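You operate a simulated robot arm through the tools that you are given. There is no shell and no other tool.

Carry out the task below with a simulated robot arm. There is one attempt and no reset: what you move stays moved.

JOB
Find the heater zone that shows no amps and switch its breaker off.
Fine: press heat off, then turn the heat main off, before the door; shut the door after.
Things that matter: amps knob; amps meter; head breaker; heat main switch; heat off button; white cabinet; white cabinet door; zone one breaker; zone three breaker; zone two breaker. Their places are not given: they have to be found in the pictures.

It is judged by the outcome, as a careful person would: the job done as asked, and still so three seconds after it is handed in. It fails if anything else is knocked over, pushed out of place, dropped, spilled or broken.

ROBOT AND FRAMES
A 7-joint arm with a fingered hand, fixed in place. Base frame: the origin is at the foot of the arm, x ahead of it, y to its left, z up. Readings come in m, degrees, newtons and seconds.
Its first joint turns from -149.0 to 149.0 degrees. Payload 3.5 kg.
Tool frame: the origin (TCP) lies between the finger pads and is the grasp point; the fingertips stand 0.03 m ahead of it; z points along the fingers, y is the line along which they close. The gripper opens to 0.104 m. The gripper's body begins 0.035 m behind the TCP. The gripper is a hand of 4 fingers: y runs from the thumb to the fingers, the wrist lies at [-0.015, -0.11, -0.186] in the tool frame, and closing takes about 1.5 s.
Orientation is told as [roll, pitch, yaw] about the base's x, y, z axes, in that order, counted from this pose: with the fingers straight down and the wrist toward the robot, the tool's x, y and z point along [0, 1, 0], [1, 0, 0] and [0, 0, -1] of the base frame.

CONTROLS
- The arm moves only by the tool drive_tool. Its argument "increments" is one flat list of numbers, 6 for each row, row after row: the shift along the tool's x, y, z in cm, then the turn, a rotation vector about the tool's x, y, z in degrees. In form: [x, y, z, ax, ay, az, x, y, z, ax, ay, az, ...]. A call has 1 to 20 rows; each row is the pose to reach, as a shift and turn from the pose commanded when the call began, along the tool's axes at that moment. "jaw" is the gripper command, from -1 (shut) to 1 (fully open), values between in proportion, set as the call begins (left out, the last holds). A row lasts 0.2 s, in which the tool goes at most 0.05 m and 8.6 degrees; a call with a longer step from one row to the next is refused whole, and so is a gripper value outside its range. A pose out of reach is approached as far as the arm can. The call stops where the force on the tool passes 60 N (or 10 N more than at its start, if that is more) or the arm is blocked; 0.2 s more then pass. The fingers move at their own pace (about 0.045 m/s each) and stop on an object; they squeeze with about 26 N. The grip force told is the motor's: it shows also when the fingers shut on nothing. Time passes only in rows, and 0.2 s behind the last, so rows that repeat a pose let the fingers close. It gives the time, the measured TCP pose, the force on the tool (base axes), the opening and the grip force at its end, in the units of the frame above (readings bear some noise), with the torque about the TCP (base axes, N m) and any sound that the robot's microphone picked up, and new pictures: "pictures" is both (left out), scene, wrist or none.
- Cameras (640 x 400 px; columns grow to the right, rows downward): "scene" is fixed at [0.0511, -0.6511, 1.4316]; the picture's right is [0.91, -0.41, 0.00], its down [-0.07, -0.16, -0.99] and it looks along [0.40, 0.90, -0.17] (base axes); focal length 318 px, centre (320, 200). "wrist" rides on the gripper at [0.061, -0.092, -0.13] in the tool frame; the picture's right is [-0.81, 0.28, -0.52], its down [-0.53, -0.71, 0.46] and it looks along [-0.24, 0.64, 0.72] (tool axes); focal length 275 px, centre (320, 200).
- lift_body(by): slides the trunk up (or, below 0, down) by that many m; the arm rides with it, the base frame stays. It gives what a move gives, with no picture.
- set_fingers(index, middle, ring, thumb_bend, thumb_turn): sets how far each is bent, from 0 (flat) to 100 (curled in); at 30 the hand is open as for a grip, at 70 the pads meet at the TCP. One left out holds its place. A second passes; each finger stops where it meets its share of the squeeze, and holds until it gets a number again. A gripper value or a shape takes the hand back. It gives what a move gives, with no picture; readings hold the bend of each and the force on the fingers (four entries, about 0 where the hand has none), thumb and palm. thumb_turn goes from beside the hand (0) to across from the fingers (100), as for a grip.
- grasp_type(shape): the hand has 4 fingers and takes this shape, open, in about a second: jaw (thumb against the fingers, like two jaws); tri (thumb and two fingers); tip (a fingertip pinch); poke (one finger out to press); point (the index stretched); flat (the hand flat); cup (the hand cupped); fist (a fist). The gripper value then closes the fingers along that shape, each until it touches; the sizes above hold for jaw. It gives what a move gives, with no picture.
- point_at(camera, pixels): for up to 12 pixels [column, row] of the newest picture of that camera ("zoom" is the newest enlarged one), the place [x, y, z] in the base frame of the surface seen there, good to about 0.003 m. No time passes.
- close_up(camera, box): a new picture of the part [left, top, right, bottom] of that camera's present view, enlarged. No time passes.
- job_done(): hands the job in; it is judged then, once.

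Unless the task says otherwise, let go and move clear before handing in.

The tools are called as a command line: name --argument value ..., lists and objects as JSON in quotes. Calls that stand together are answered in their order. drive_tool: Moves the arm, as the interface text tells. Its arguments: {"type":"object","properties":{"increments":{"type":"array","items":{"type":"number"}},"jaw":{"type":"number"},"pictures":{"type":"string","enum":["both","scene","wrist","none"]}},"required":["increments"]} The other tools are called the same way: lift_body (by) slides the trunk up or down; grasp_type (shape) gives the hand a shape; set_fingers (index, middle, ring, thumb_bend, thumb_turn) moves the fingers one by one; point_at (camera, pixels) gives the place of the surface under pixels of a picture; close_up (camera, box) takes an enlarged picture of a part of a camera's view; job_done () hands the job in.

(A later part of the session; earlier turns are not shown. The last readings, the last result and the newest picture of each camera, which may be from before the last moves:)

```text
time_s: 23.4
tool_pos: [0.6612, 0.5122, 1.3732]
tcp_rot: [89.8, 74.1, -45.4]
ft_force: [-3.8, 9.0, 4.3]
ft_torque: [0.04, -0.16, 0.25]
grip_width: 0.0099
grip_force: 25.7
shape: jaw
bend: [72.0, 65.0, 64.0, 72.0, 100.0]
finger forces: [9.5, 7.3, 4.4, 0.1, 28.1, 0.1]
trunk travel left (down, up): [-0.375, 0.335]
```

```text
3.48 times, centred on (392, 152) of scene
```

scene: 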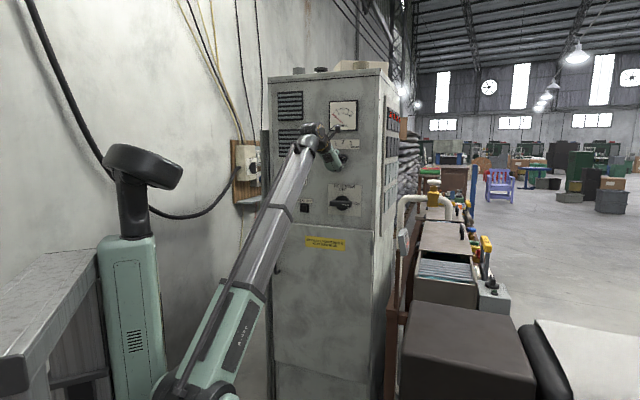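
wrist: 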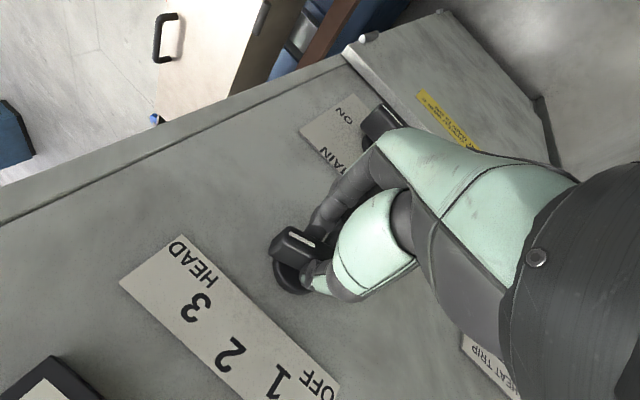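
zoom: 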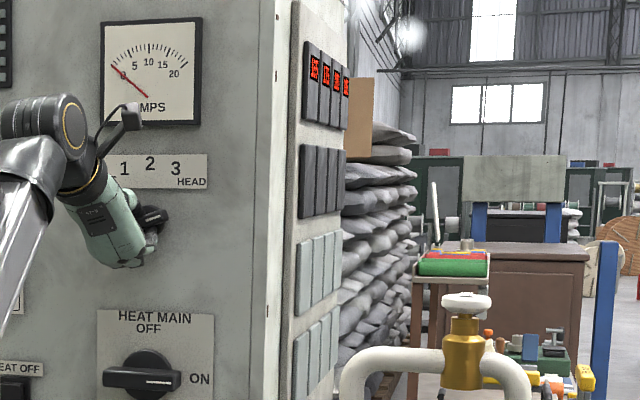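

HEAD still shows 0 with the knob fully over. I'll wait about 4 s at HEAD to make sure it isn't a cycling pause, and look at the temperature displays on the side.

drive_tool --increments '[0, 0, 0, 0, 0, 0, 0, 0, 0, 0, 0, 0, 0, 0, 0, 0, 0, 0, 0, 0, 0, 0, 0, 0, 0, 0, 0, 0, 0, 0, 0, 0, 0, 0, 0, 0, 0, 0, 0, 0, 0, 0, 0, 0, 0, 0, 0, 0, 0, 0, 0, 0, 0, 0, 0, 0, 0, 0, 0, 0, 0, 0, 0, 0, 0, 0, 0, 0, 0, 0, 0, 0, 0, 0, 0, 0, 0, 0, 0, 0, 0, 0, 0, 0, 0, 0, 0, 0, 0, 0, 0, 0, 0, 0, 0, 0, 0, 0, 0, 0, 0, 0, 0, 0, 0, 0, 0, 0, 0, 0, 0, 0, 0, 0, 0, 0, 0, 0, 0, 0]' --pictures "scene"

close_up --camera "scene" --box '[316, 90, 412, 150]'

close_up --camera "scene" --box '[376, 100, 408, 120]'

```text
time_s: 27.6
tool_pos: [0.661, 0.5136, 1.3731]
tcp_rot: [89.6, 74.1, -45.3]
ft_force: [-3.8, 8.8, 4.2]
ft_torque: [0.02, -0.16, 0.23]
grip_width: 0.0097
grip_force: 26.2
shape: jaw
bend: [72.0, 65.0, 64.0, 72.0, 100.0]
finger forces: [9.4, 7.0, 4.3, 0.0, 28.3, 0.1]
trunk travel left (down, up): [-0.375, 0.335]
```

scene: 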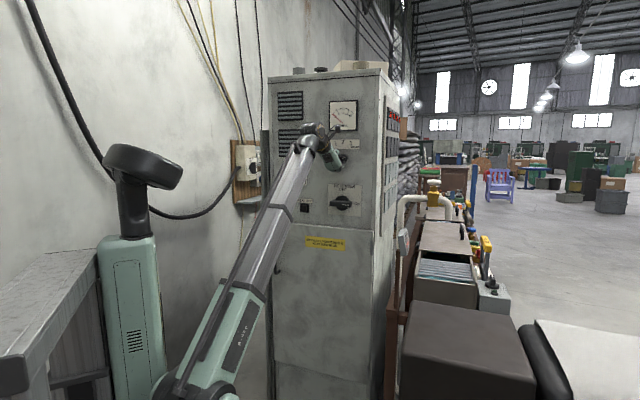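

```text
6.67 times, centred on (364, 120) of scene
```

zoom: 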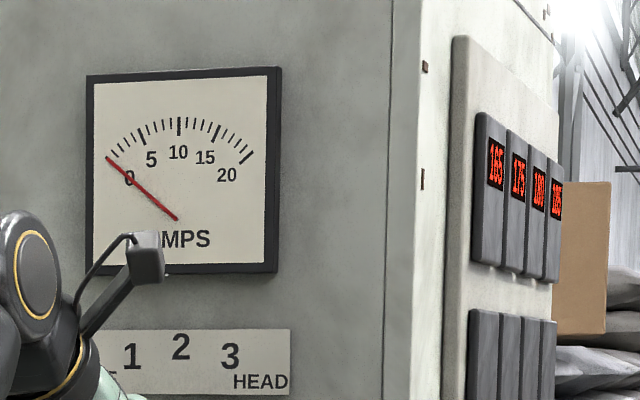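

```text
16.00 times, centred on (392, 110) of scene
```

zoom: 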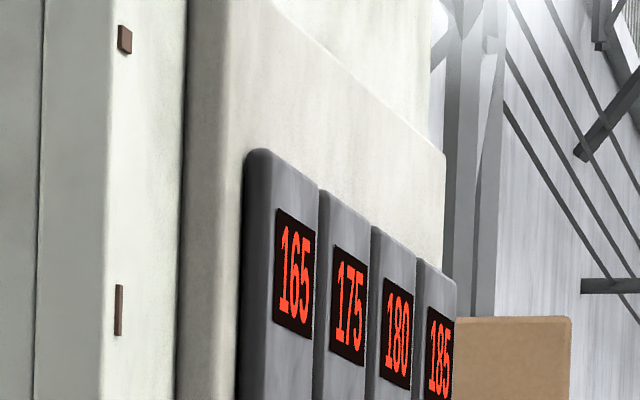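

The meter stays at 0 at HEAD, while zones 1, 2, 3 drew about 10, 11, 10 A, so the head breaker is the one. Next I open the hand and back away from the knob.

drive_tool --increments '[0, 0, 0, 0, 0, 0, 0, 0, 0, 0, 0, 0, 0, 0, 0, 0, 0, 0, 0, 0, 0, 0, 0, 0, 0, 0, 0, 0, 0, 0, 0, 0, 0, 0, 0, 0, 0, 0, 0, 0, 0, 0, 0, 0, -2, 0, 0, 0, 0, 0, -5, 0, 0, 0, 0, 0, -8, 0, 0, 0, 0, 0, -12, 0, 0, 0]' --jaw 1 --pictures "both"

close_up --camera "scene" --box '[296, 95, 408, 165]'

close_up --camera "wrist" --box '[180, 160, 340, 300]'

```text
time_s: 30.0
tool_pos: [0.5935, 0.4412, 1.3564]
tcp_rot: [89.9, 74.2, -45.2]
ft_force: [-0.3, -0.4, -1.0]
ft_torque: [0.02, 0.0, -0.02]
grip_width: 0.1035
grip_force: 0.1
shape: jaw
bend: [30.0, 30.0, 30.0, 30.0, 98.0]
finger forces: [0.0, 0.0, 0.1, 0.0, 0.0, 0.0]
out of reach, approached as far as the arm can: row 11
trunk travel left (down, up): [-0.375, 0.335]
```

scene: 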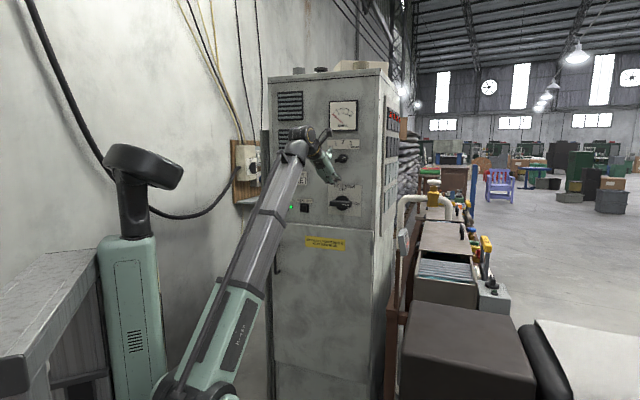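
wrist: 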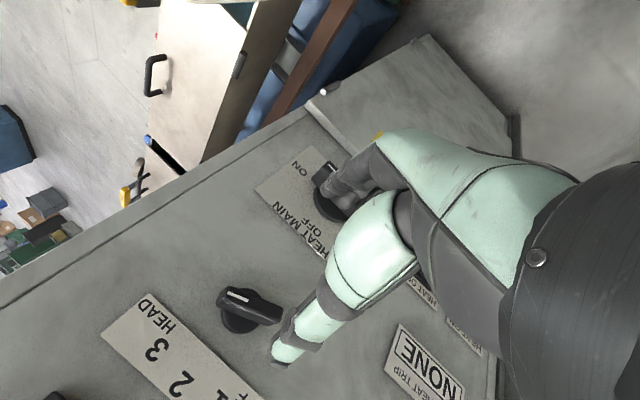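

```text
5.71 times, centred on (352, 130) of scene
```

zoom: 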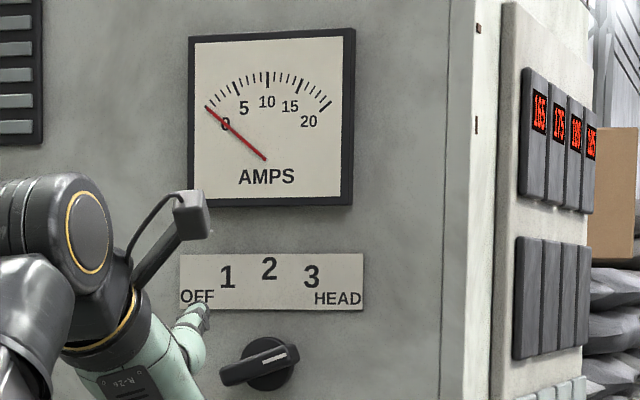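

```text
2.86 times, centred on (260, 230) of wrist
```

zoom: 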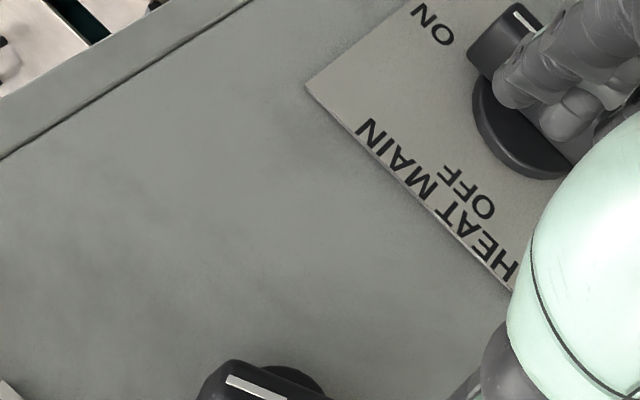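

The knob rests at HEAD and the meter reads 0; the hand is clear. I'll make the poke shape and lower the trunk 0.2 m toward the heat-off button height.

lift_body --by -0.2

grasp_type --shape "poke"

close_up --camera "scene" --box '[256, 150, 400, 240]'

close_up --camera "wrist" --box '[0, 0, 640, 400]'

```text
time_s: 32.2
tool_pos: [0.5929, 0.4398, 1.1564]
tcp_rot: [89.8, 74.1, -45.2]
ft_force: [-0.2, 0.3, 0.9]
ft_torque: [0.02, -0.01, -0.02]
grip_width: 0.1038
grip_force: 0.1
shape: jaw
bend: [30.0, 30.0, 30.0, 30.0, 98.0]
finger forces: [0.0, 0.1, 0.1, 0.0, 0.1, 0.0]
trunk travel left (down, up): [-0.175, 0.535]
```

```text
time_s: 33.1
tool_pos: [0.5938, 0.4399, 1.1569]
tcp_rot: [89.7, 74.1, -45.2]
ft_force: [0.4, -1.1, 0.7]
ft_torque: [-0.02, 0.0, 0.01]
grip_width: 0.0001
grip_force: 0.1
shape: poke
bend: [70.0, 70.0, 99.0, 100.0, 100.0]
finger forces: [0.0, 0.0, 0.0, 0.1, 0.0, 0.0]
trunk travel left (down, up): [-0.175, 0.535]
```

```text
4.44 times, centred on (328, 195) of scene
```

zoom: 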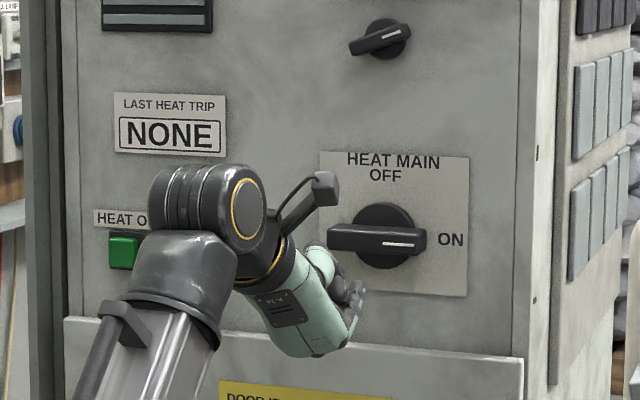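

```text
1.00 times, centred on (320, 200) of wrist (not enlarged: the box is as wide or as high as the picture)
```

zoom: 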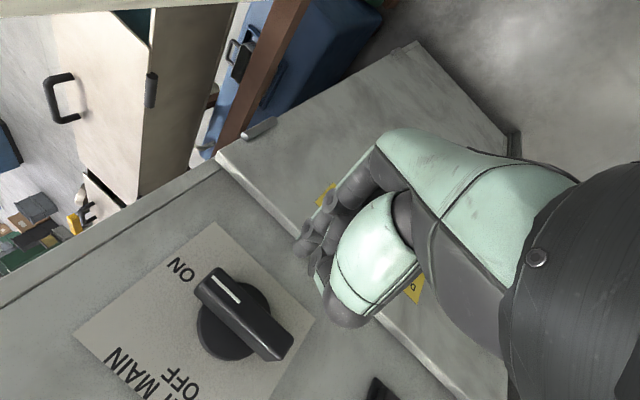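

The poke shape shows fingertips near (300,245) in the wrist view. I'll locate the fingertips and recheck the visible controls.

close_up --camera "wrist" --box '[270, 160, 398, 340]'

point_at --camera "wrist" --pixels '[[298, 248], [303, 242], [310, 230], [316, 250], [325, 220], [325, 275], [330, 200], [318, 268], [225, 290], [205, 280], [265, 330], [288, 350]]'

```text
2.22 times, centred on (334, 250) of wrist
```

zoom: 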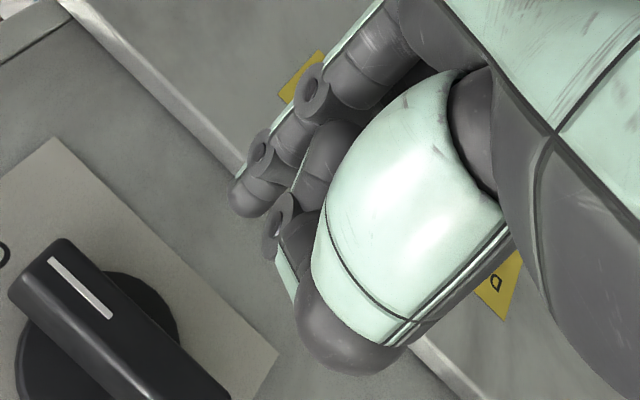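

```text
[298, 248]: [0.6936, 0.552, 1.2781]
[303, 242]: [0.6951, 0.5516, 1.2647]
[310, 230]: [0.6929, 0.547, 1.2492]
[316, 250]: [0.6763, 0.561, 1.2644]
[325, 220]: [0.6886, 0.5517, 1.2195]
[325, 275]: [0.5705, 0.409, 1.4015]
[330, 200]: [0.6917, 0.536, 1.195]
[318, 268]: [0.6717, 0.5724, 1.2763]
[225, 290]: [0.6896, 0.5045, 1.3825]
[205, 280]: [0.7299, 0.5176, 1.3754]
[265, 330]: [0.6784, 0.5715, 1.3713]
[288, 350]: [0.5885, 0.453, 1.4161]
```

Those wrist points came from the older picture; I'll use the newest enlarged view instead.

point_at --camera "zoom" --pixels '[[245, 195], [240, 185], [262, 165], [280, 225], [285, 260], [310, 100], [335, 60], [330, 330], [350, 360], [70, 280], [120, 350], [400, 230]]'

```text
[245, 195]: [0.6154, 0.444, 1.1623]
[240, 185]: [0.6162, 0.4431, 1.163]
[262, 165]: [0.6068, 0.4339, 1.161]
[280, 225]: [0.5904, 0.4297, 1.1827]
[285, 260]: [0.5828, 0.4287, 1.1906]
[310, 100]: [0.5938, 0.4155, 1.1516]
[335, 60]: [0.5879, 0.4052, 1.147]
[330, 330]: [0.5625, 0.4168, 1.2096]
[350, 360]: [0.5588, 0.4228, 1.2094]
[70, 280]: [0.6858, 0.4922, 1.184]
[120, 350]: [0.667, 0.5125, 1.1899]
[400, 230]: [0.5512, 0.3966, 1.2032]
```

The poking fingertip leads at about (u 0.121, d 0.749, z 1.162), i.e. roughly 1.2 cm right of and 2 cm ahead of the TCP. I'll move left to in front of the heat-off button, still about 4 cm short of it.

drive_tool --increments '[-3.72, -0.81, 0.6, 0, 0, 0, -7.44, -1.62, 1.6, 0, 0, 0, -11.16, -2.43, 2.8, 0, 0, 0, -14.88, -3.24, 4.2, 0, 0, 0, -18.6, -4.05, 5.5, 0, 0, 0]' --pictures "both"

close_up --camera "wrist" --box '[192, 140, 384, 260]'

close_up --camera "scene" --box '[256, 170, 352, 230]'

```text
time_s: 34.3
tool_pos: [0.5295, 0.5807, 1.1533]
tcp_rot: [87.3, 72.0, -44.4]
ft_force: [-0.3, -0.7, -0.8]
ft_torque: [0.0, 0.0, 0.0]
grip_width: 0.0
grip_force: 0.0
shape: poke
bend: [70.0, 70.0, 99.0, 100.0, 100.0]
finger forces: [0.0, 0.0, 0.0, 0.1, 0.0, 0.0]
out of reach, approached as far as the arm can: row 3, 4, 5
trunk travel left (down, up): [-0.175, 0.535]
```

scene: 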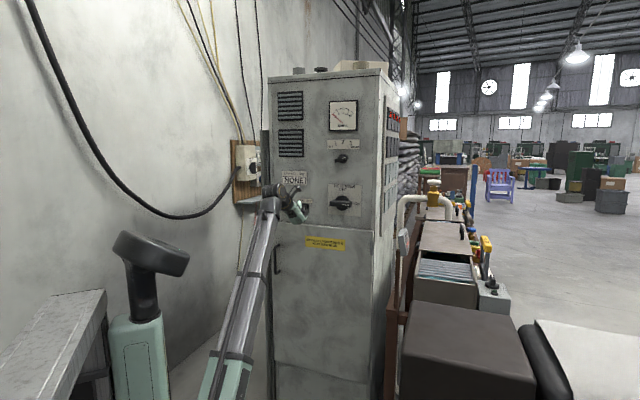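
wrist: 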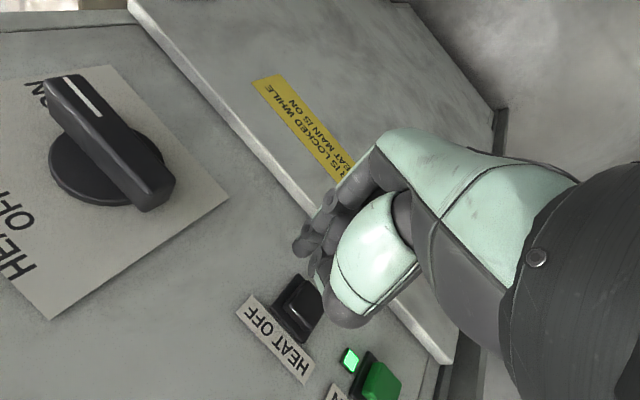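

```text
3.33 times, centred on (288, 200) of wrist
```

zoom: 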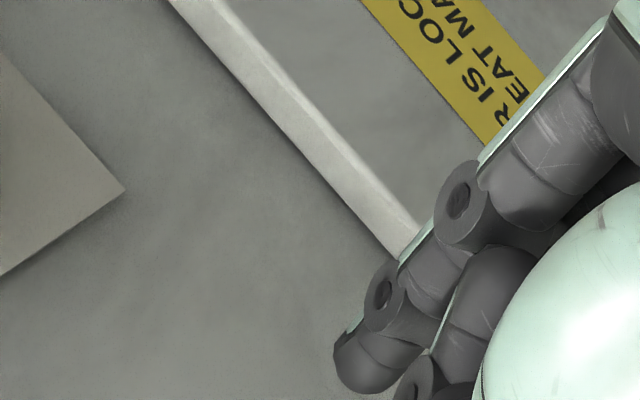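

```text
6.67 times, centred on (304, 200) of scene
```

zoom: 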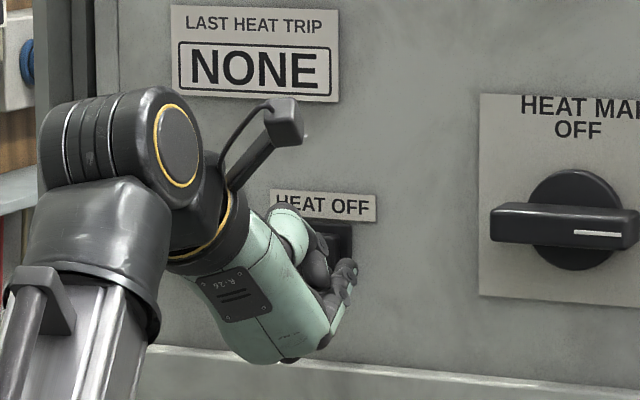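

The move left stopped short (u≈-0.036) because this orientation is out of reach there. I'll measure the button (wrist (298,300)) and then go back to the wrist-below orientation.

point_at --camera "wrist" --pixels '[[300, 300], [290, 292], [310, 318], [296, 325], [305, 308], [350, 358], [375, 380], [385, 385], [270, 345], [110, 150], [60, 100], [155, 195]]'

close_up --camera "wrist" --box '[230, 250, 358, 400]'

```text
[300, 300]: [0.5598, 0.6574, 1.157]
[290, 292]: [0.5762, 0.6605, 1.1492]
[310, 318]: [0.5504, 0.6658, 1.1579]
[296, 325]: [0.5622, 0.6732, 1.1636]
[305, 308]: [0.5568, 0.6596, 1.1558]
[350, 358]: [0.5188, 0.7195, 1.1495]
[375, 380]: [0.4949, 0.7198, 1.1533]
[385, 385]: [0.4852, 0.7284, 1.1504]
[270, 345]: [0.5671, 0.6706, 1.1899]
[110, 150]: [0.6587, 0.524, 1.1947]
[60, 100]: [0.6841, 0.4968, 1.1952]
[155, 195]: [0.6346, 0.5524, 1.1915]
```

```text
2.67 times, centred on (294, 325) of wrist
```

zoom: 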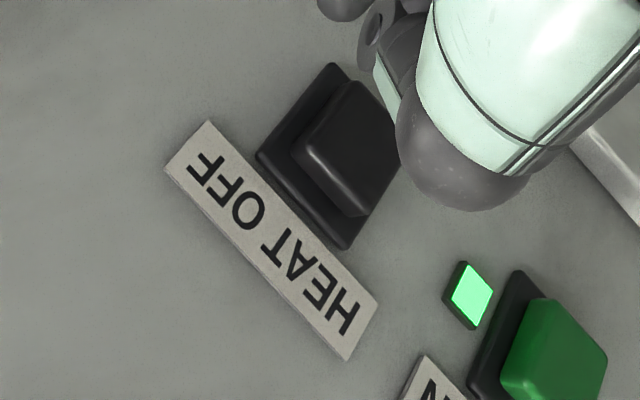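

The button face centre is near u≈-0.071, z≈1.150, d≈0.860. I'll roll the hand back 164° (wrist below), pulling back 2.5 cm meanwhile.

drive_tool --increments '[0, 0, -0.1, 0, 0, -8.1, 0, 0, -0.2, 0, 0, -16.2, 0, 0, -0.4, 0, 0, -24.3, 0, 0, -0.5, 0, 0, -32.4, 0, 0, -0.6, 0, 0, -40.5, 0, 0, -0.8, 0, 0, -48.6, 0, 0, -0.9, 0, 0, -56.7, 0, 0, -1.0, 0, 0, -64.8, 0, 0, -1.2, 0, 0, -72.9, 0, 0, -1.3, 0, 0, -81, 0, 0, -1.4, 0, 0, -89.1, 0, 0, -1.5, 0, 0, -97.2, 0, 0, -1.7, 0, 0, -105.3, 0, 0, -1.8, 0, 0, -113.4, 0, 0, -1.9, 0, 0, -121.5, 0, 0, -2.0, 0, 0, -129.6, 0, 0, -2.1, 0, 0, -137.7, 0, 0, -2.3, 0, 0, -145.8, 0, 0, -2.4, 0, 0, -153.9, 0, 0, -2.5, 0, 0, -162]' --pictures "both"

```text
time_s: 38.5
tool_pos: [0.5129, 0.5639, 1.1562]
tcp_rot: [52.4, -88.7, -3.9]
ft_force: [0.4, 0.3, 0.3]
ft_torque: [0.01, 0.01, -0.01]
grip_width: 0.0
grip_force: 0.0
shape: poke
bend: [70.0, 70.0, 99.0, 100.0, 100.0]
finger forces: [0.1, 0.1, 0.1, 0.1, 0.0, 0.1]
trunk travel left (down, up): [-0.175, 0.535]
```

scene: 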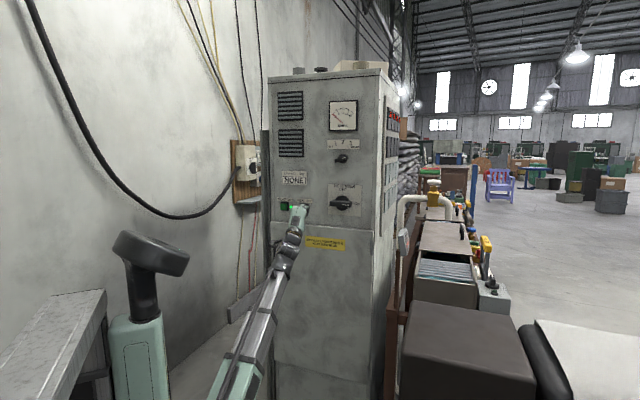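
wrist: 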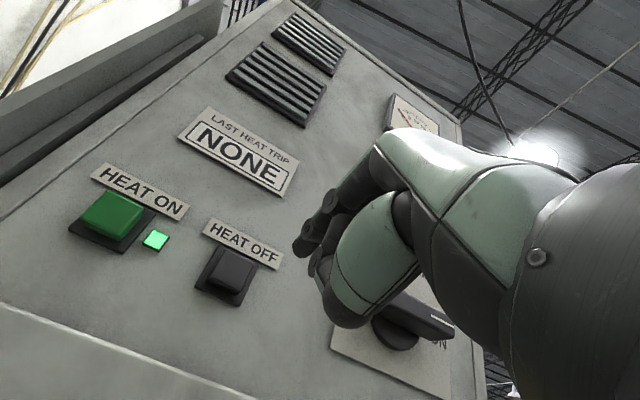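

Orientation is back to wrist-below, with the green lamp lit at (155,240) and the heat-off button at (230,272). I'll straighten by 3.5° and move in front of the button.

drive_tool --increments '[0.7, -0.12, 1.7, -0.3, -1.2, -0.3, 1.4, -0.25, 3.4, -0.6, -2.4, -0.7, 2.03, -0.37, 5.15, -0.8, -3.5, -1]' --pictures "both"

close_up --camera "wrist" --box '[192, 180, 384, 330]'

close_up --camera "scene" --box '[264, 180, 344, 230]'

```text
time_s: 39.3
tool_pos: [0.5318, 0.616, 1.1503]
tcp_rot: [-88.9, -89.0, 133.7]
ft_force: [1.2, 1.1, 0.1]
ft_torque: [-0.03, 0.01, 0.02]
grip_width: 0.0
grip_force: 0.1
shape: poke
bend: [70.0, 70.0, 99.0, 100.0, 100.0]
finger forces: [0.1, 0.0, 0.1, 0.0, 0.0, 0.0]
trunk travel left (down, up): [-0.175, 0.535]
```

scene: 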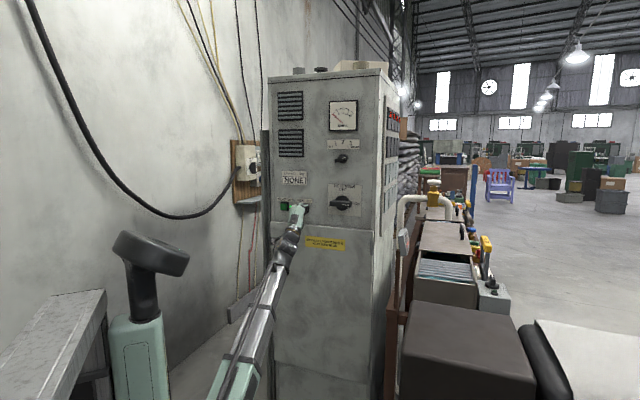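
wrist: 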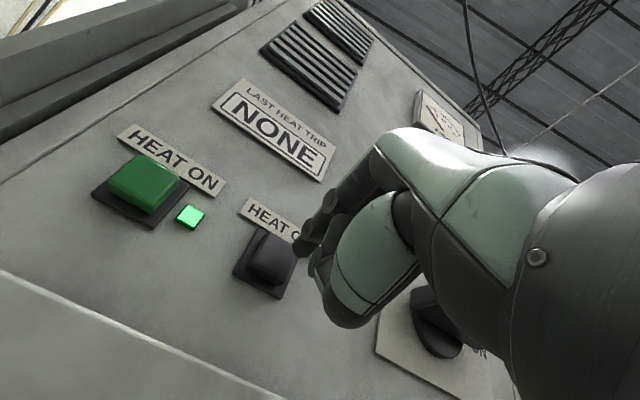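

```text
2.67 times, centred on (288, 255) of wrist
```

zoom: 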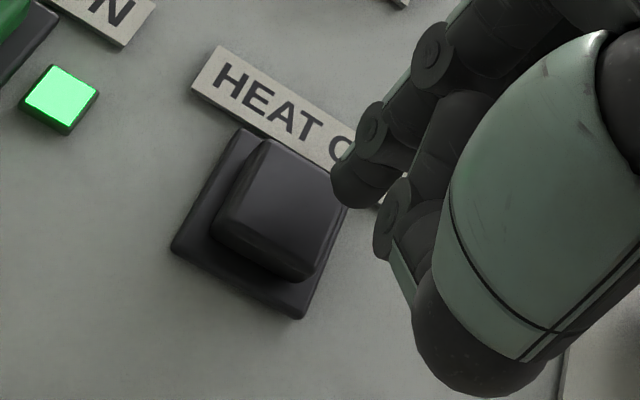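

```text
8.00 times, centred on (304, 205) of scene
```

zoom: 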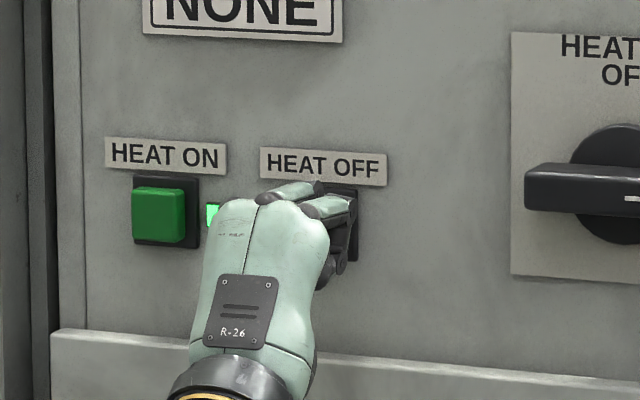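

The straightened hand is near the button (wrist (273,257)), fingertip at (301,253). I'll measure both to align.

point_at --camera "wrist" --pixels '[[269, 236], [251, 255], [281, 278], [273, 257], [290, 258], [262, 247], [266, 266], [298, 253], [300, 256], [296, 248], [306, 240], [310, 268]]'

```text
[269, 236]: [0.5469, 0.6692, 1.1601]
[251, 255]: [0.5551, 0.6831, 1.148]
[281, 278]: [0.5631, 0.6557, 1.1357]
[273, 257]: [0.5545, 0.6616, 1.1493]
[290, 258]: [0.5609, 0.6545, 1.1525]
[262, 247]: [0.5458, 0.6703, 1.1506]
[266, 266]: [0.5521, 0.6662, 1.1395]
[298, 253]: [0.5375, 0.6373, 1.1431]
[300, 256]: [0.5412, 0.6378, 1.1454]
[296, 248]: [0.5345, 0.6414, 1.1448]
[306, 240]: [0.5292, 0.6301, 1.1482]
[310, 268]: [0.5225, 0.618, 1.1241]
```

The button face centre is about u=-0.074, z=1.149, and the fingertip is about u=-0.069, z=1.147, d≈0.835. I'll shift slightly and press slowly.

drive_tool --increments '[0.3, 0.2, 1.0, 0, 0, 0, 0.4, 0.2, 2.0, 0, 0, 0, 0.4, 0.2, 2.5, 0, 0, 0, 0.4, 0.2, 2.8, 0, 0, 0, 0.4, 0.2, 3.1, 0, 0, 0]' --pictures "both"

close_up --camera "wrist" --box '[160, 180, 384, 330]'

```text
time_s: 40.5
tool_pos: [0.5461, 0.639, 1.1531]
tcp_rot: [-96.8, -89.0, 141.7]
ft_force: [-21.2, -15.6, -6.4]
ft_torque: [-0.05, 0.05, 0.25]
grip_width: 0.0
grip_force: 0.2
shape: poke
bend: [70.0, 70.0, 99.0, 100.0, 100.0]
finger forces: [27.0, 0.0, 0.0, 0.1, 0.0, 0.0]
trunk travel left (down, up): [-0.175, 0.535]
heard: click
```

scene: 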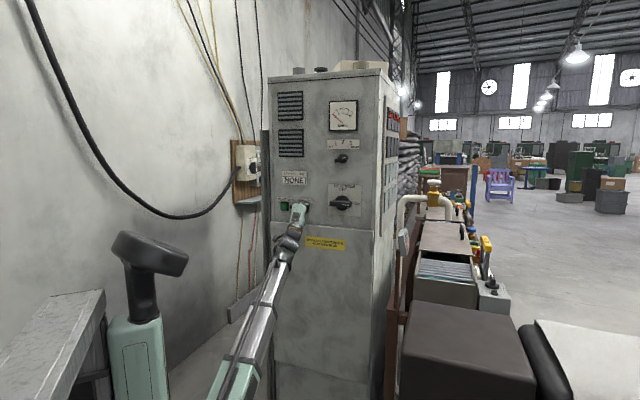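
wrist: 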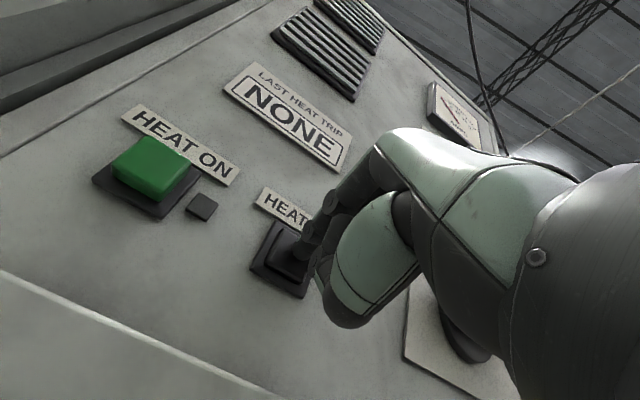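

```text
2.67 times, centred on (272, 255) of wrist
```

zoom: 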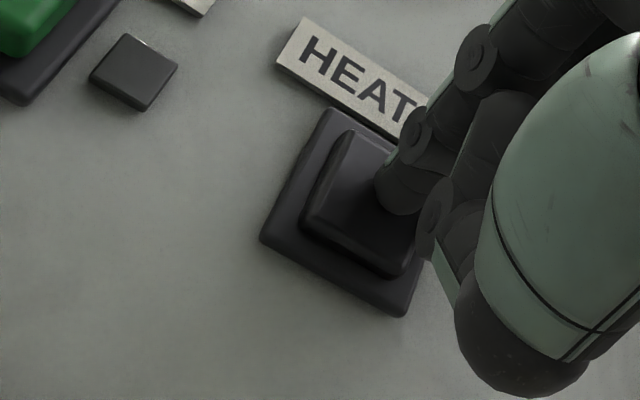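

The click was heard, and the heat lamp at (200,207) is now dark. I'll back off 8 cm and return the hand to the jaw shape.

drive_tool --increments '[0, 0, -3, 0, 0, 0, -1, 0, -6, 0, 0, 0, -2, 0, -8, 0, 0, 0]' --pictures "none"

grasp_type --shape "jaw"

close_up --camera "scene" --box '[264, 150, 392, 230]'

```text
time_s: 41.3
tool_pos: [0.5073, 0.5695, 1.1524]
tcp_rot: [-86.0, -89.0, 130.8]
ft_force: [0.3, 0.2, 0.4]
ft_torque: [-0.02, -0.01, -0.01]
grip_width: 0.0001
grip_force: 0.0
shape: poke
bend: [70.0, 70.0, 99.0, 100.0, 100.0]
finger forces: [0.0, 0.0, 0.0, 0.0, 0.0, 0.0]
trunk travel left (down, up): [-0.175, 0.535]
```

```text
time_s: 42.2
tool_pos: [0.5068, 0.5697, 1.1526]
tcp_rot: [-87.7, -89.0, 132.4]
ft_force: [-0.3, 0.3, -0.7]
ft_torque: [0.02, 0.0, 0.01]
grip_width: 0.1039
grip_force: 0.2
shape: jaw
bend: [30.0, 30.0, 30.0, 30.0, 98.0]
finger forces: [0.1, 0.0, 0.0, 0.0, 0.1, 0.1]
trunk travel left (down, up): [-0.175, 0.535]
```

```text
5.00 times, centred on (328, 190) of scene
```

zoom: 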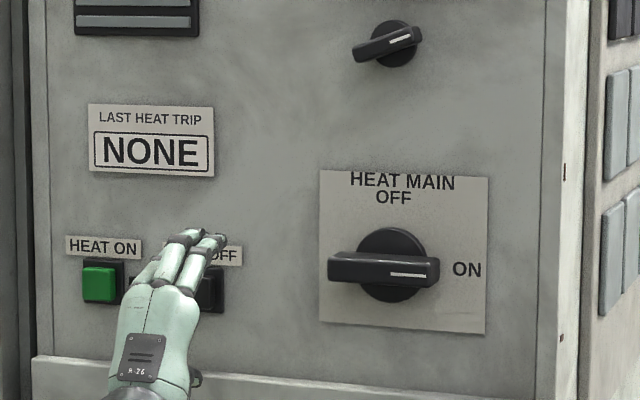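

The heat main handle lies level, mark at the right (zoom (328..440, 255..288)). I'll measure its ends and edges.

point_at --camera "zoom" --pixels '[[331, 268], [331, 257], [331, 280], [385, 268], [385, 260], [385, 282], [434, 274], [434, 264], [434, 285], [390, 235], [390, 296], [439, 275]]'

```text
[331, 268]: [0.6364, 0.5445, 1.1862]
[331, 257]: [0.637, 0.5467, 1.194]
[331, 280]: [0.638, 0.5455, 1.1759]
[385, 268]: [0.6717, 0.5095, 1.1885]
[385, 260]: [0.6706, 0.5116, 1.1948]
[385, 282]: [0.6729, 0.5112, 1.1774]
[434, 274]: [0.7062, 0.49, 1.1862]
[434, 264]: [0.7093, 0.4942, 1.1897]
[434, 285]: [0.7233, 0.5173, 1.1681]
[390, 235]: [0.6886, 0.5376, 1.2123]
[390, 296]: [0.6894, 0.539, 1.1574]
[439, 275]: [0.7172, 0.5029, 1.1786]
```

The heat main axis is near u=0.1065, z=1.1855, with handle front d≈0.835 and about 20 mm wide. I'll move in front of it while rolling the hand 90°, staying at d≈0.76.

drive_tool --increments '[-1.4, 0.3, 0, 0, 0, 8.2, -2.8, 0.6, 0, 0, 0, 16.4, -4.2, 0.9, 0, 0, 0, 24.6, -5.6, 1.2, 0, 0, 0, 32.8, -7, 1.5, 0, 0, 0, 41, -8.4, 1.8, 0, 0, 0, 49.2, -9.8, 2.1, 0, 0, 0, 57.4, -11.2, 2.4, 0, 0, 0, 65.6, -12.6, 2.7, 0, 0, 0, 73.8, -14, 3, 0, 0, 0, 82, -15.1, 3.3, 0, 0, 0, 90]' --pictures "both"

```text
time_s: 44.6
tool_pos: [0.6152, 0.4638, 1.1881]
tcp_rot: [89.9, -0.9, -45.2]
ft_force: [-0.5, -0.3, 0.5]
ft_torque: [-0.01, -0.03, 0.05]
grip_width: 0.1038
grip_force: 0.0
shape: jaw
bend: [30.0, 30.0, 30.0, 30.0, 98.0]
finger forces: [0.0, 0.1, 0.1, 0.0, 0.0, 0.0]
trunk travel left (down, up): [-0.175, 0.535]
```

scene: 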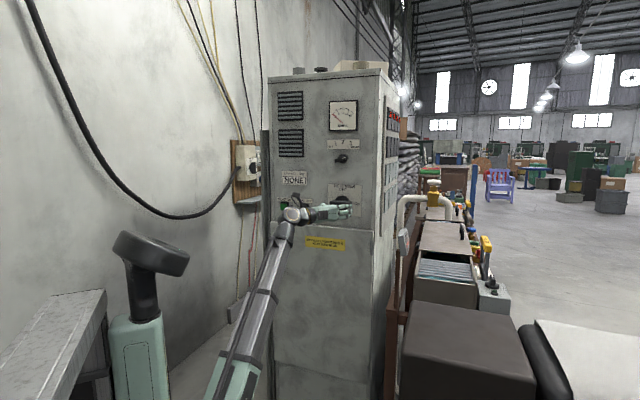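
wrist: 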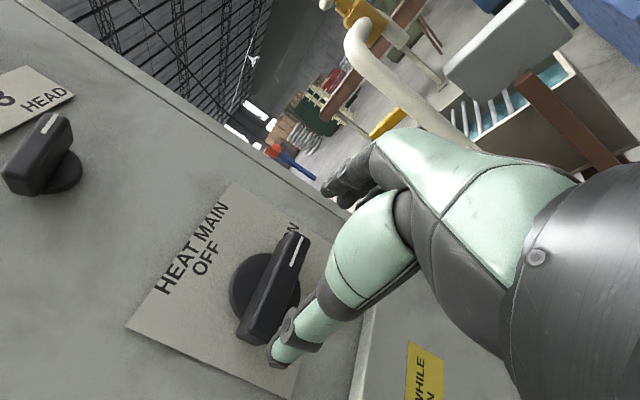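

The hand is at α≈89° in front of the switch (handle (245..310, 230..345) in the wrist view). I'll roll another 91° so thumb and fingers straddle the level handle.

drive_tool --increments '[0, 0, 0.3, 0, 0, 8.3, 0, 0, 0.6, 0, 0, 16.6, 0, 0, 0.9, 0, 0, 24.9, 0, 0, 1.2, 0, 0, 33.2, 0, 0, 1.5, 0, 0, 41.5, 0, 0, 1.7, 0, 0, 49.8, 0, 0, 1.9, 0, 0, 58.1, 0, 0, 2.0, 0, 0, 66.4, 0, 0, 2.1, 0, 0, 74.7, 0, 0, 2.2, 0, 0, 83, -0.1, 0, 2.2, 0, 0, 91]' --pictures "both"

```text
time_s: 47.0
tool_pos: [0.6449, 0.4638, 1.1853]
tcp_rot: [92.2, 88.9, -41.0]
ft_force: [-0.3, 0.8, 0.3]
ft_torque: [-0.01, -0.02, -0.04]
grip_width: 0.1039
grip_force: 0.0
shape: jaw
bend: [30.0, 30.0, 30.0, 30.0, 98.0]
finger forces: [0.0, 0.0, 0.1, 0.0, 0.0, 0.0]
out of reach, approached as far as the arm can: row 11
trunk travel left (down, up): [-0.175, 0.535]
```

scene: 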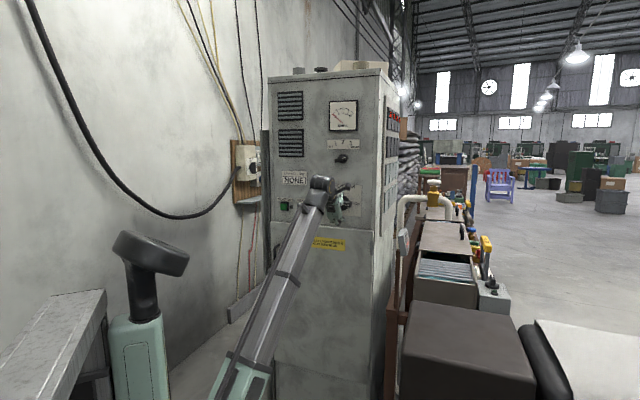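
wrist: 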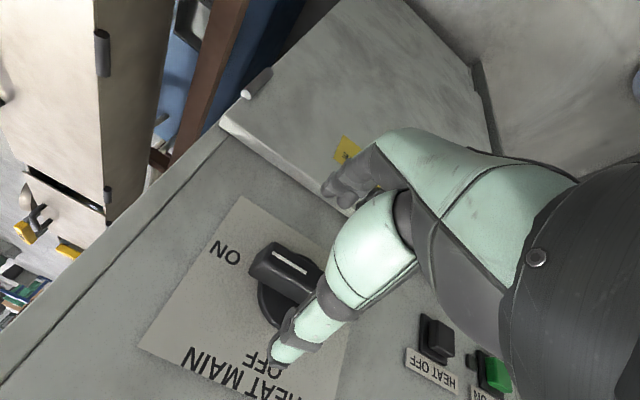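

Row 11 was slightly out of reach: TCP is at u≈0.128 instead of 0.107. Reach should improve closer in, so I advance 2.6 cm and shift 2.1 cm left.

drive_tool --increments '[-0.7, 0, 0.9, 0, -0.6, 0, -1.4, 0, 1.7, 0, -1.2, 0, -2.1, 0, 2.6, 0, -1.8, 0]' --pictures "both"

close_up --camera "scene" --box '[296, 170, 392, 230]'

```text
time_s: 47.8
tool_pos: [0.6571, 0.4877, 1.1841]
tcp_rot: [90.2, 89.3, -42.1]
ft_force: [0.4, 0.1, 0.3]
ft_torque: [0.03, 0.0, 0.05]
grip_width: 0.1038
grip_force: 0.1
shape: jaw
bend: [30.0, 30.0, 30.0, 30.0, 98.0]
finger forces: [0.0, 0.0, 0.0, 0.1, 0.0, 0.1]
out of reach, approached as far as the arm can: row 1, 2, 3
trunk travel left (down, up): [-0.175, 0.535]
```

scene: 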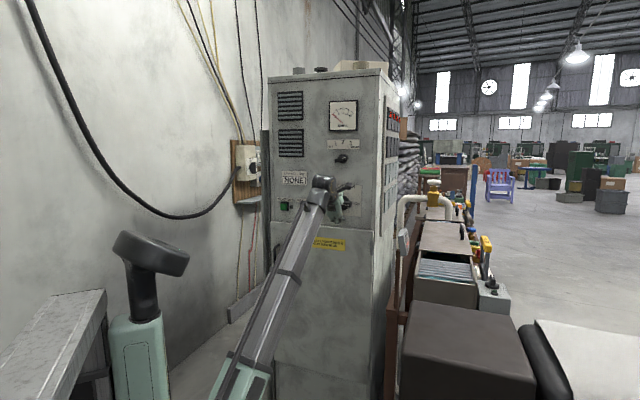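
wrist: 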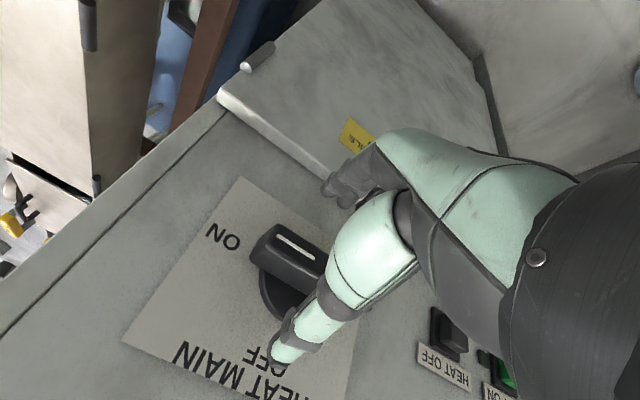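

```text
6.67 times, centred on (344, 200) of scene
```

zoom: 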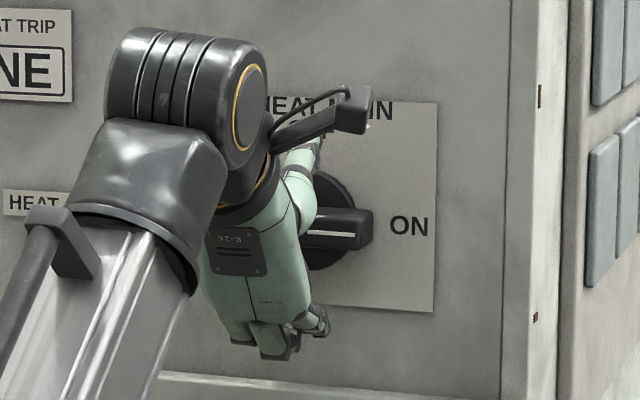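

My small yaw correction had the wrong sign, so the tool is yawed about 2.9° off and 1.3 cm right of the axis. I'll fix that and reduce the roll by about 12°, which is well within reach.

drive_tool --increments '[-0.66, 0, 0, 0, 1.5, -6, -1.33, 0.1, 0, 0, 2.9, -12, -1.33, 0.1, 0, 0, 2.9, -12]' --pictures "wrist"

close_up --camera "scene" --box '[296, 170, 392, 230]'

```text
time_s: 48.6
tool_pos: [0.6464, 0.4966, 1.1824]
tcp_rot: [91.4, 77.9, -44.9]
ft_force: [0.0, -0.1, 0.0]
ft_torque: [0.01, 0.0, -0.02]
grip_width: 0.1039
grip_force: 0.0
shape: jaw
bend: [30.0, 30.0, 30.0, 30.0, 98.0]
finger forces: [0.0, 0.0, 0.1, 0.0, 0.1, 0.0]
trunk travel left (down, up): [-0.175, 0.535]
```

wrist: 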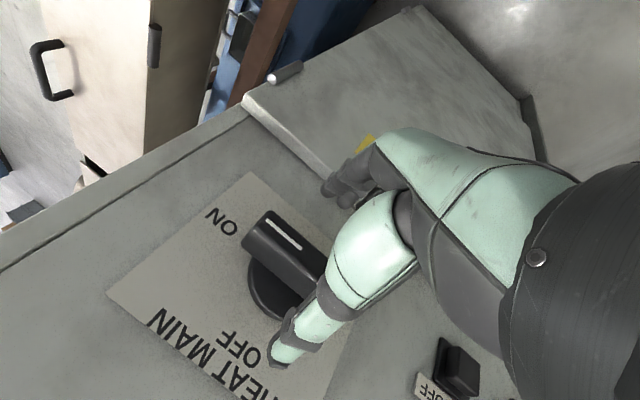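

```text
6.67 times, centred on (344, 200) of scene
```

zoom: 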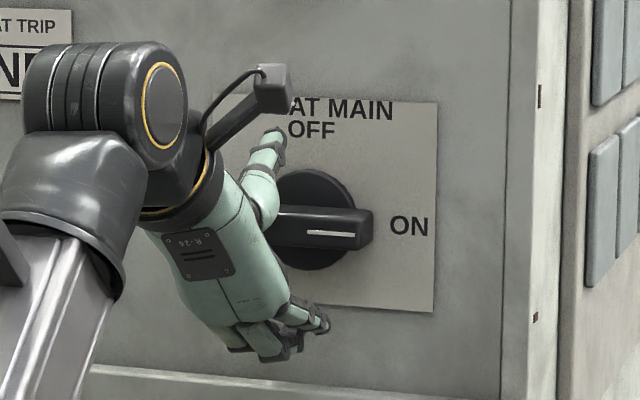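

The hand now sits at u≈0.106, z≈1.182, all within reach, with the handle between thumb and fingers. I'll advance 2.4 cm and add 6° of roll.

drive_tool --increments '[0.06, -0.15, 1.2, 0, 0, 3, 0.12, -0.29, 2.0, 0, 0, 6, 0.12, -0.29, 2.4, 0, 0, 6]' --pictures "wrist"

close_up --camera "scene" --box '[296, 170, 392, 230]'

```text
time_s: 49.4
tool_pos: [0.6708, 0.5062, 1.1854]
tcp_rot: [92.1, 83.6, -43.5]
ft_force: [0.9, 0.5, 0.4]
ft_torque: [0.03, 0.02, 0.01]
grip_width: 0.1039
grip_force: 0.0
shape: jaw
bend: [30.0, 30.0, 30.0, 30.0, 98.0]
finger forces: [0.1, 0.0, 0.1, 0.0, 0.0, 0.0]
out of reach, approached as far as the arm can: row 2, 3
trunk travel left (down, up): [-0.175, 0.535]
```

wrist: 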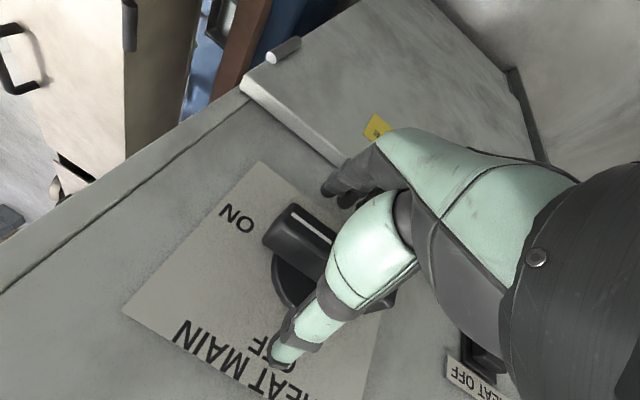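

```text
6.67 times, centred on (344, 200) of scene
```

zoom: 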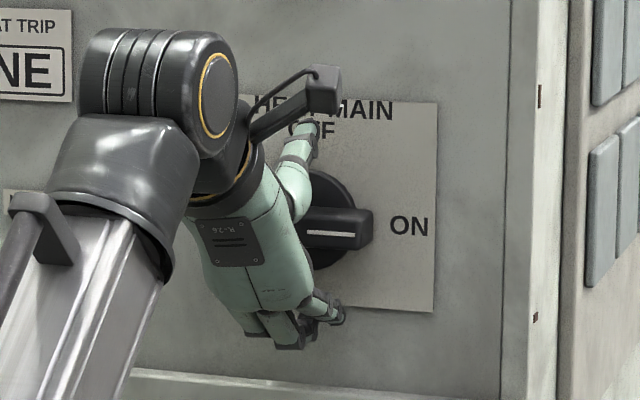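

At 174° the TCP is pushed 1 cm right again, so I go back 6° and 1 cm left onto the axis at this depth.

drive_tool --increments '[-0.5, 0, 0, 0, 0, -3, -1.0, 0.1, 0, 0, 0, -6, -1.0, 0.1, 0, 0, 0, -6]' --pictures "wrist"

close_up --camera "scene" --box '[296, 170, 392, 230]'

```text
time_s: 50.2
tool_pos: [0.6657, 0.5133, 1.1847]
tcp_rot: [91.3, 78.0, -45.0]
ft_force: [0.6, -0.5, -0.5]
ft_torque: [0.05, -0.04, 0.02]
grip_width: 0.104
grip_force: 0.0
shape: jaw
bend: [30.0, 30.0, 30.0, 30.0, 98.0]
finger forces: [0.0, 0.0, 0.1, 0.1, 0.1, 0.1]
trunk travel left (down, up): [-0.175, 0.535]
```

wrist: 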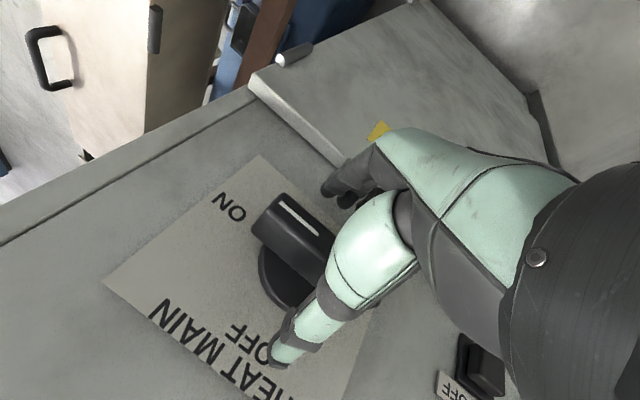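

```text
6.67 times, centred on (344, 200) of scene
```

zoom: 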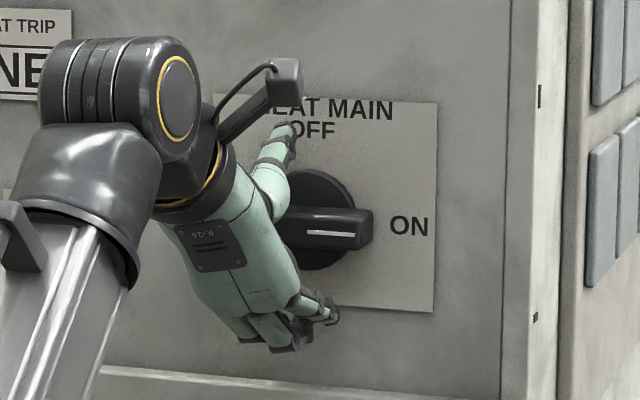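

The TCP is on the axis (u≈0.108, z≈1.185, d≈0.834) with the handle between thumb (above) and fingers (below). Close the hand.

drive_tool --increments '[-0.1, 0, -0.15, 0, 0, 0, -0.1, 0, -0.15, 0, 0, 0, -0.1, 0, -0.15, 0, 0, 0, -0.1, 0, -0.15, 0, 0, 0, -0.1, 0, -0.15, 0, 0, 0, -0.1, 0, -0.15, 0, 0, 0, -0.1, 0, -0.15, 0, 0, 0, -0.1, 0, -0.15, 0, 0, 0]' --jaw -1 --pictures "wrist"

close_up --camera "scene" --box '[296, 170, 392, 230]'

close_up --camera "wrist" --box '[220, 180, 380, 300]'

```text
time_s: 52.0
tool_pos: [0.6633, 0.5134, 1.1844]
tcp_rot: [91.3, 78.0, -45.0]
ft_force: [0.4, 2.3, 0.4]
ft_torque: [0.05, -0.04, -0.02]
grip_width: 0.0171
grip_force: 25.5
shape: jaw
bend: [73.0, 63.0, 67.0, 74.0, 100.0]
finger forces: [12.8, 6.6, 3.0, 0.0, 23.2, 0.1]
trunk travel left (down, up): [-0.175, 0.535]
```

wrist: 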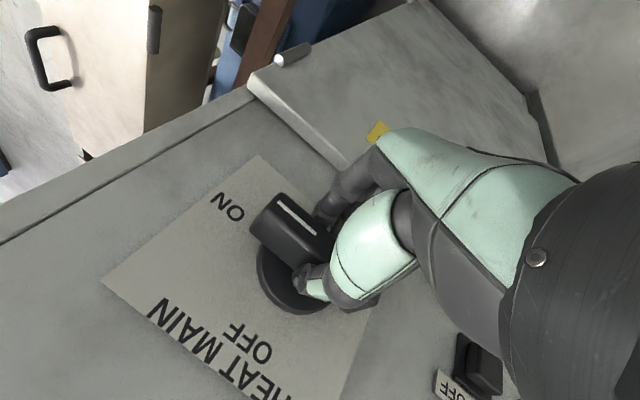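

```text
6.67 times, centred on (344, 200) of scene
```

zoom: 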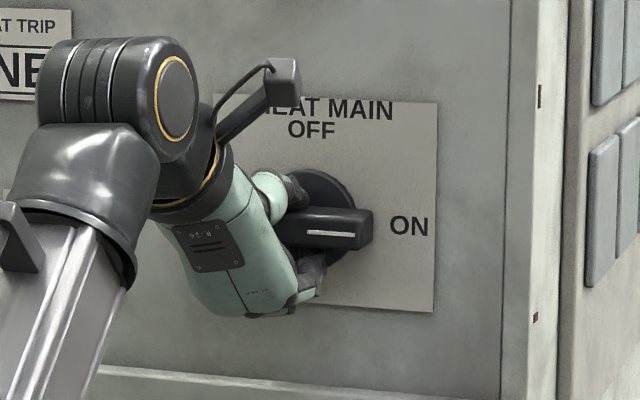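

```text
3.33 times, centred on (300, 240) of wrist
```

zoom: 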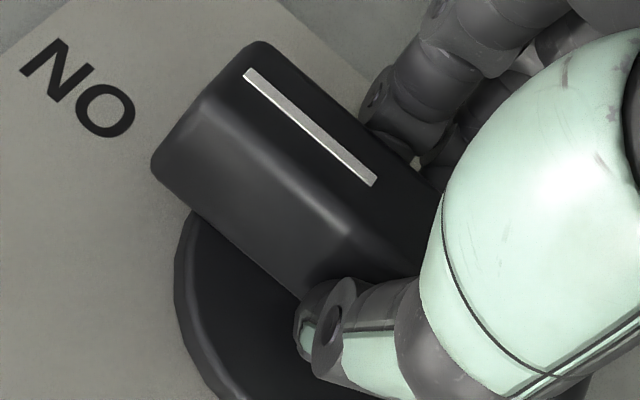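

The handle is held (25.5 N). I'll turn it counter-clockwise 60° first and look.

drive_tool --increments '[0, 0, 0, 0, 0, -5, 0, 0, 0, 0, 0, -10, 0, 0, 0, 0, 0, -15, 0, 0, 0, 0, 0, -20, 0, 0, 0, 0, 0, -25, 0, 0, 0, 0, 0, -30, 0, 0, 0, 0, 0, -35, 0, 0, 0, 0, 0, -40, 0, 0, 0, 0, 0, -45, 0, 0, 0, 0, 0, -50, 0, 0, 0, 0, 0, -55, 0, 0, 0, 0, 0, -60]' --pictures "wrist"

close_up --camera "scene" --box '[296, 170, 392, 230]'

```text
time_s: 54.6
tool_pos: [0.6621, 0.513, 1.1847]
tcp_rot: [90.3, 17.8, -46.2]
ft_force: [1.1, 3.2, 1.3]
ft_torque: [0.03, -0.04, 0.06]
grip_width: 0.017
grip_force: 26.4
shape: jaw
bend: [73.0, 64.0, 71.0, 75.0, 100.0]
finger forces: [14.1, 6.1, 1.5, 0.0, 23.4, 0.0]
trunk travel left (down, up): [-0.175, 0.535]
```

wrist: 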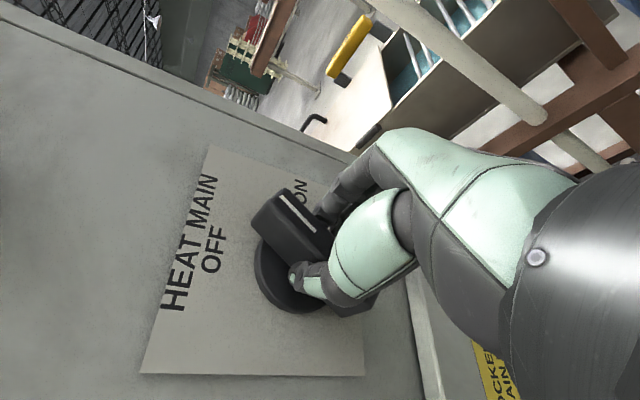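

```text
6.67 times, centred on (344, 200) of scene
```

zoom: 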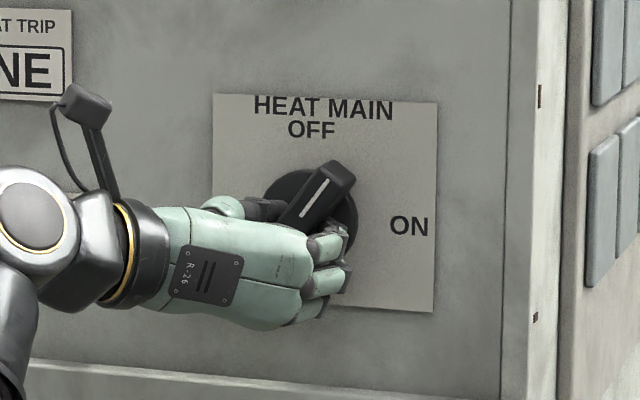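

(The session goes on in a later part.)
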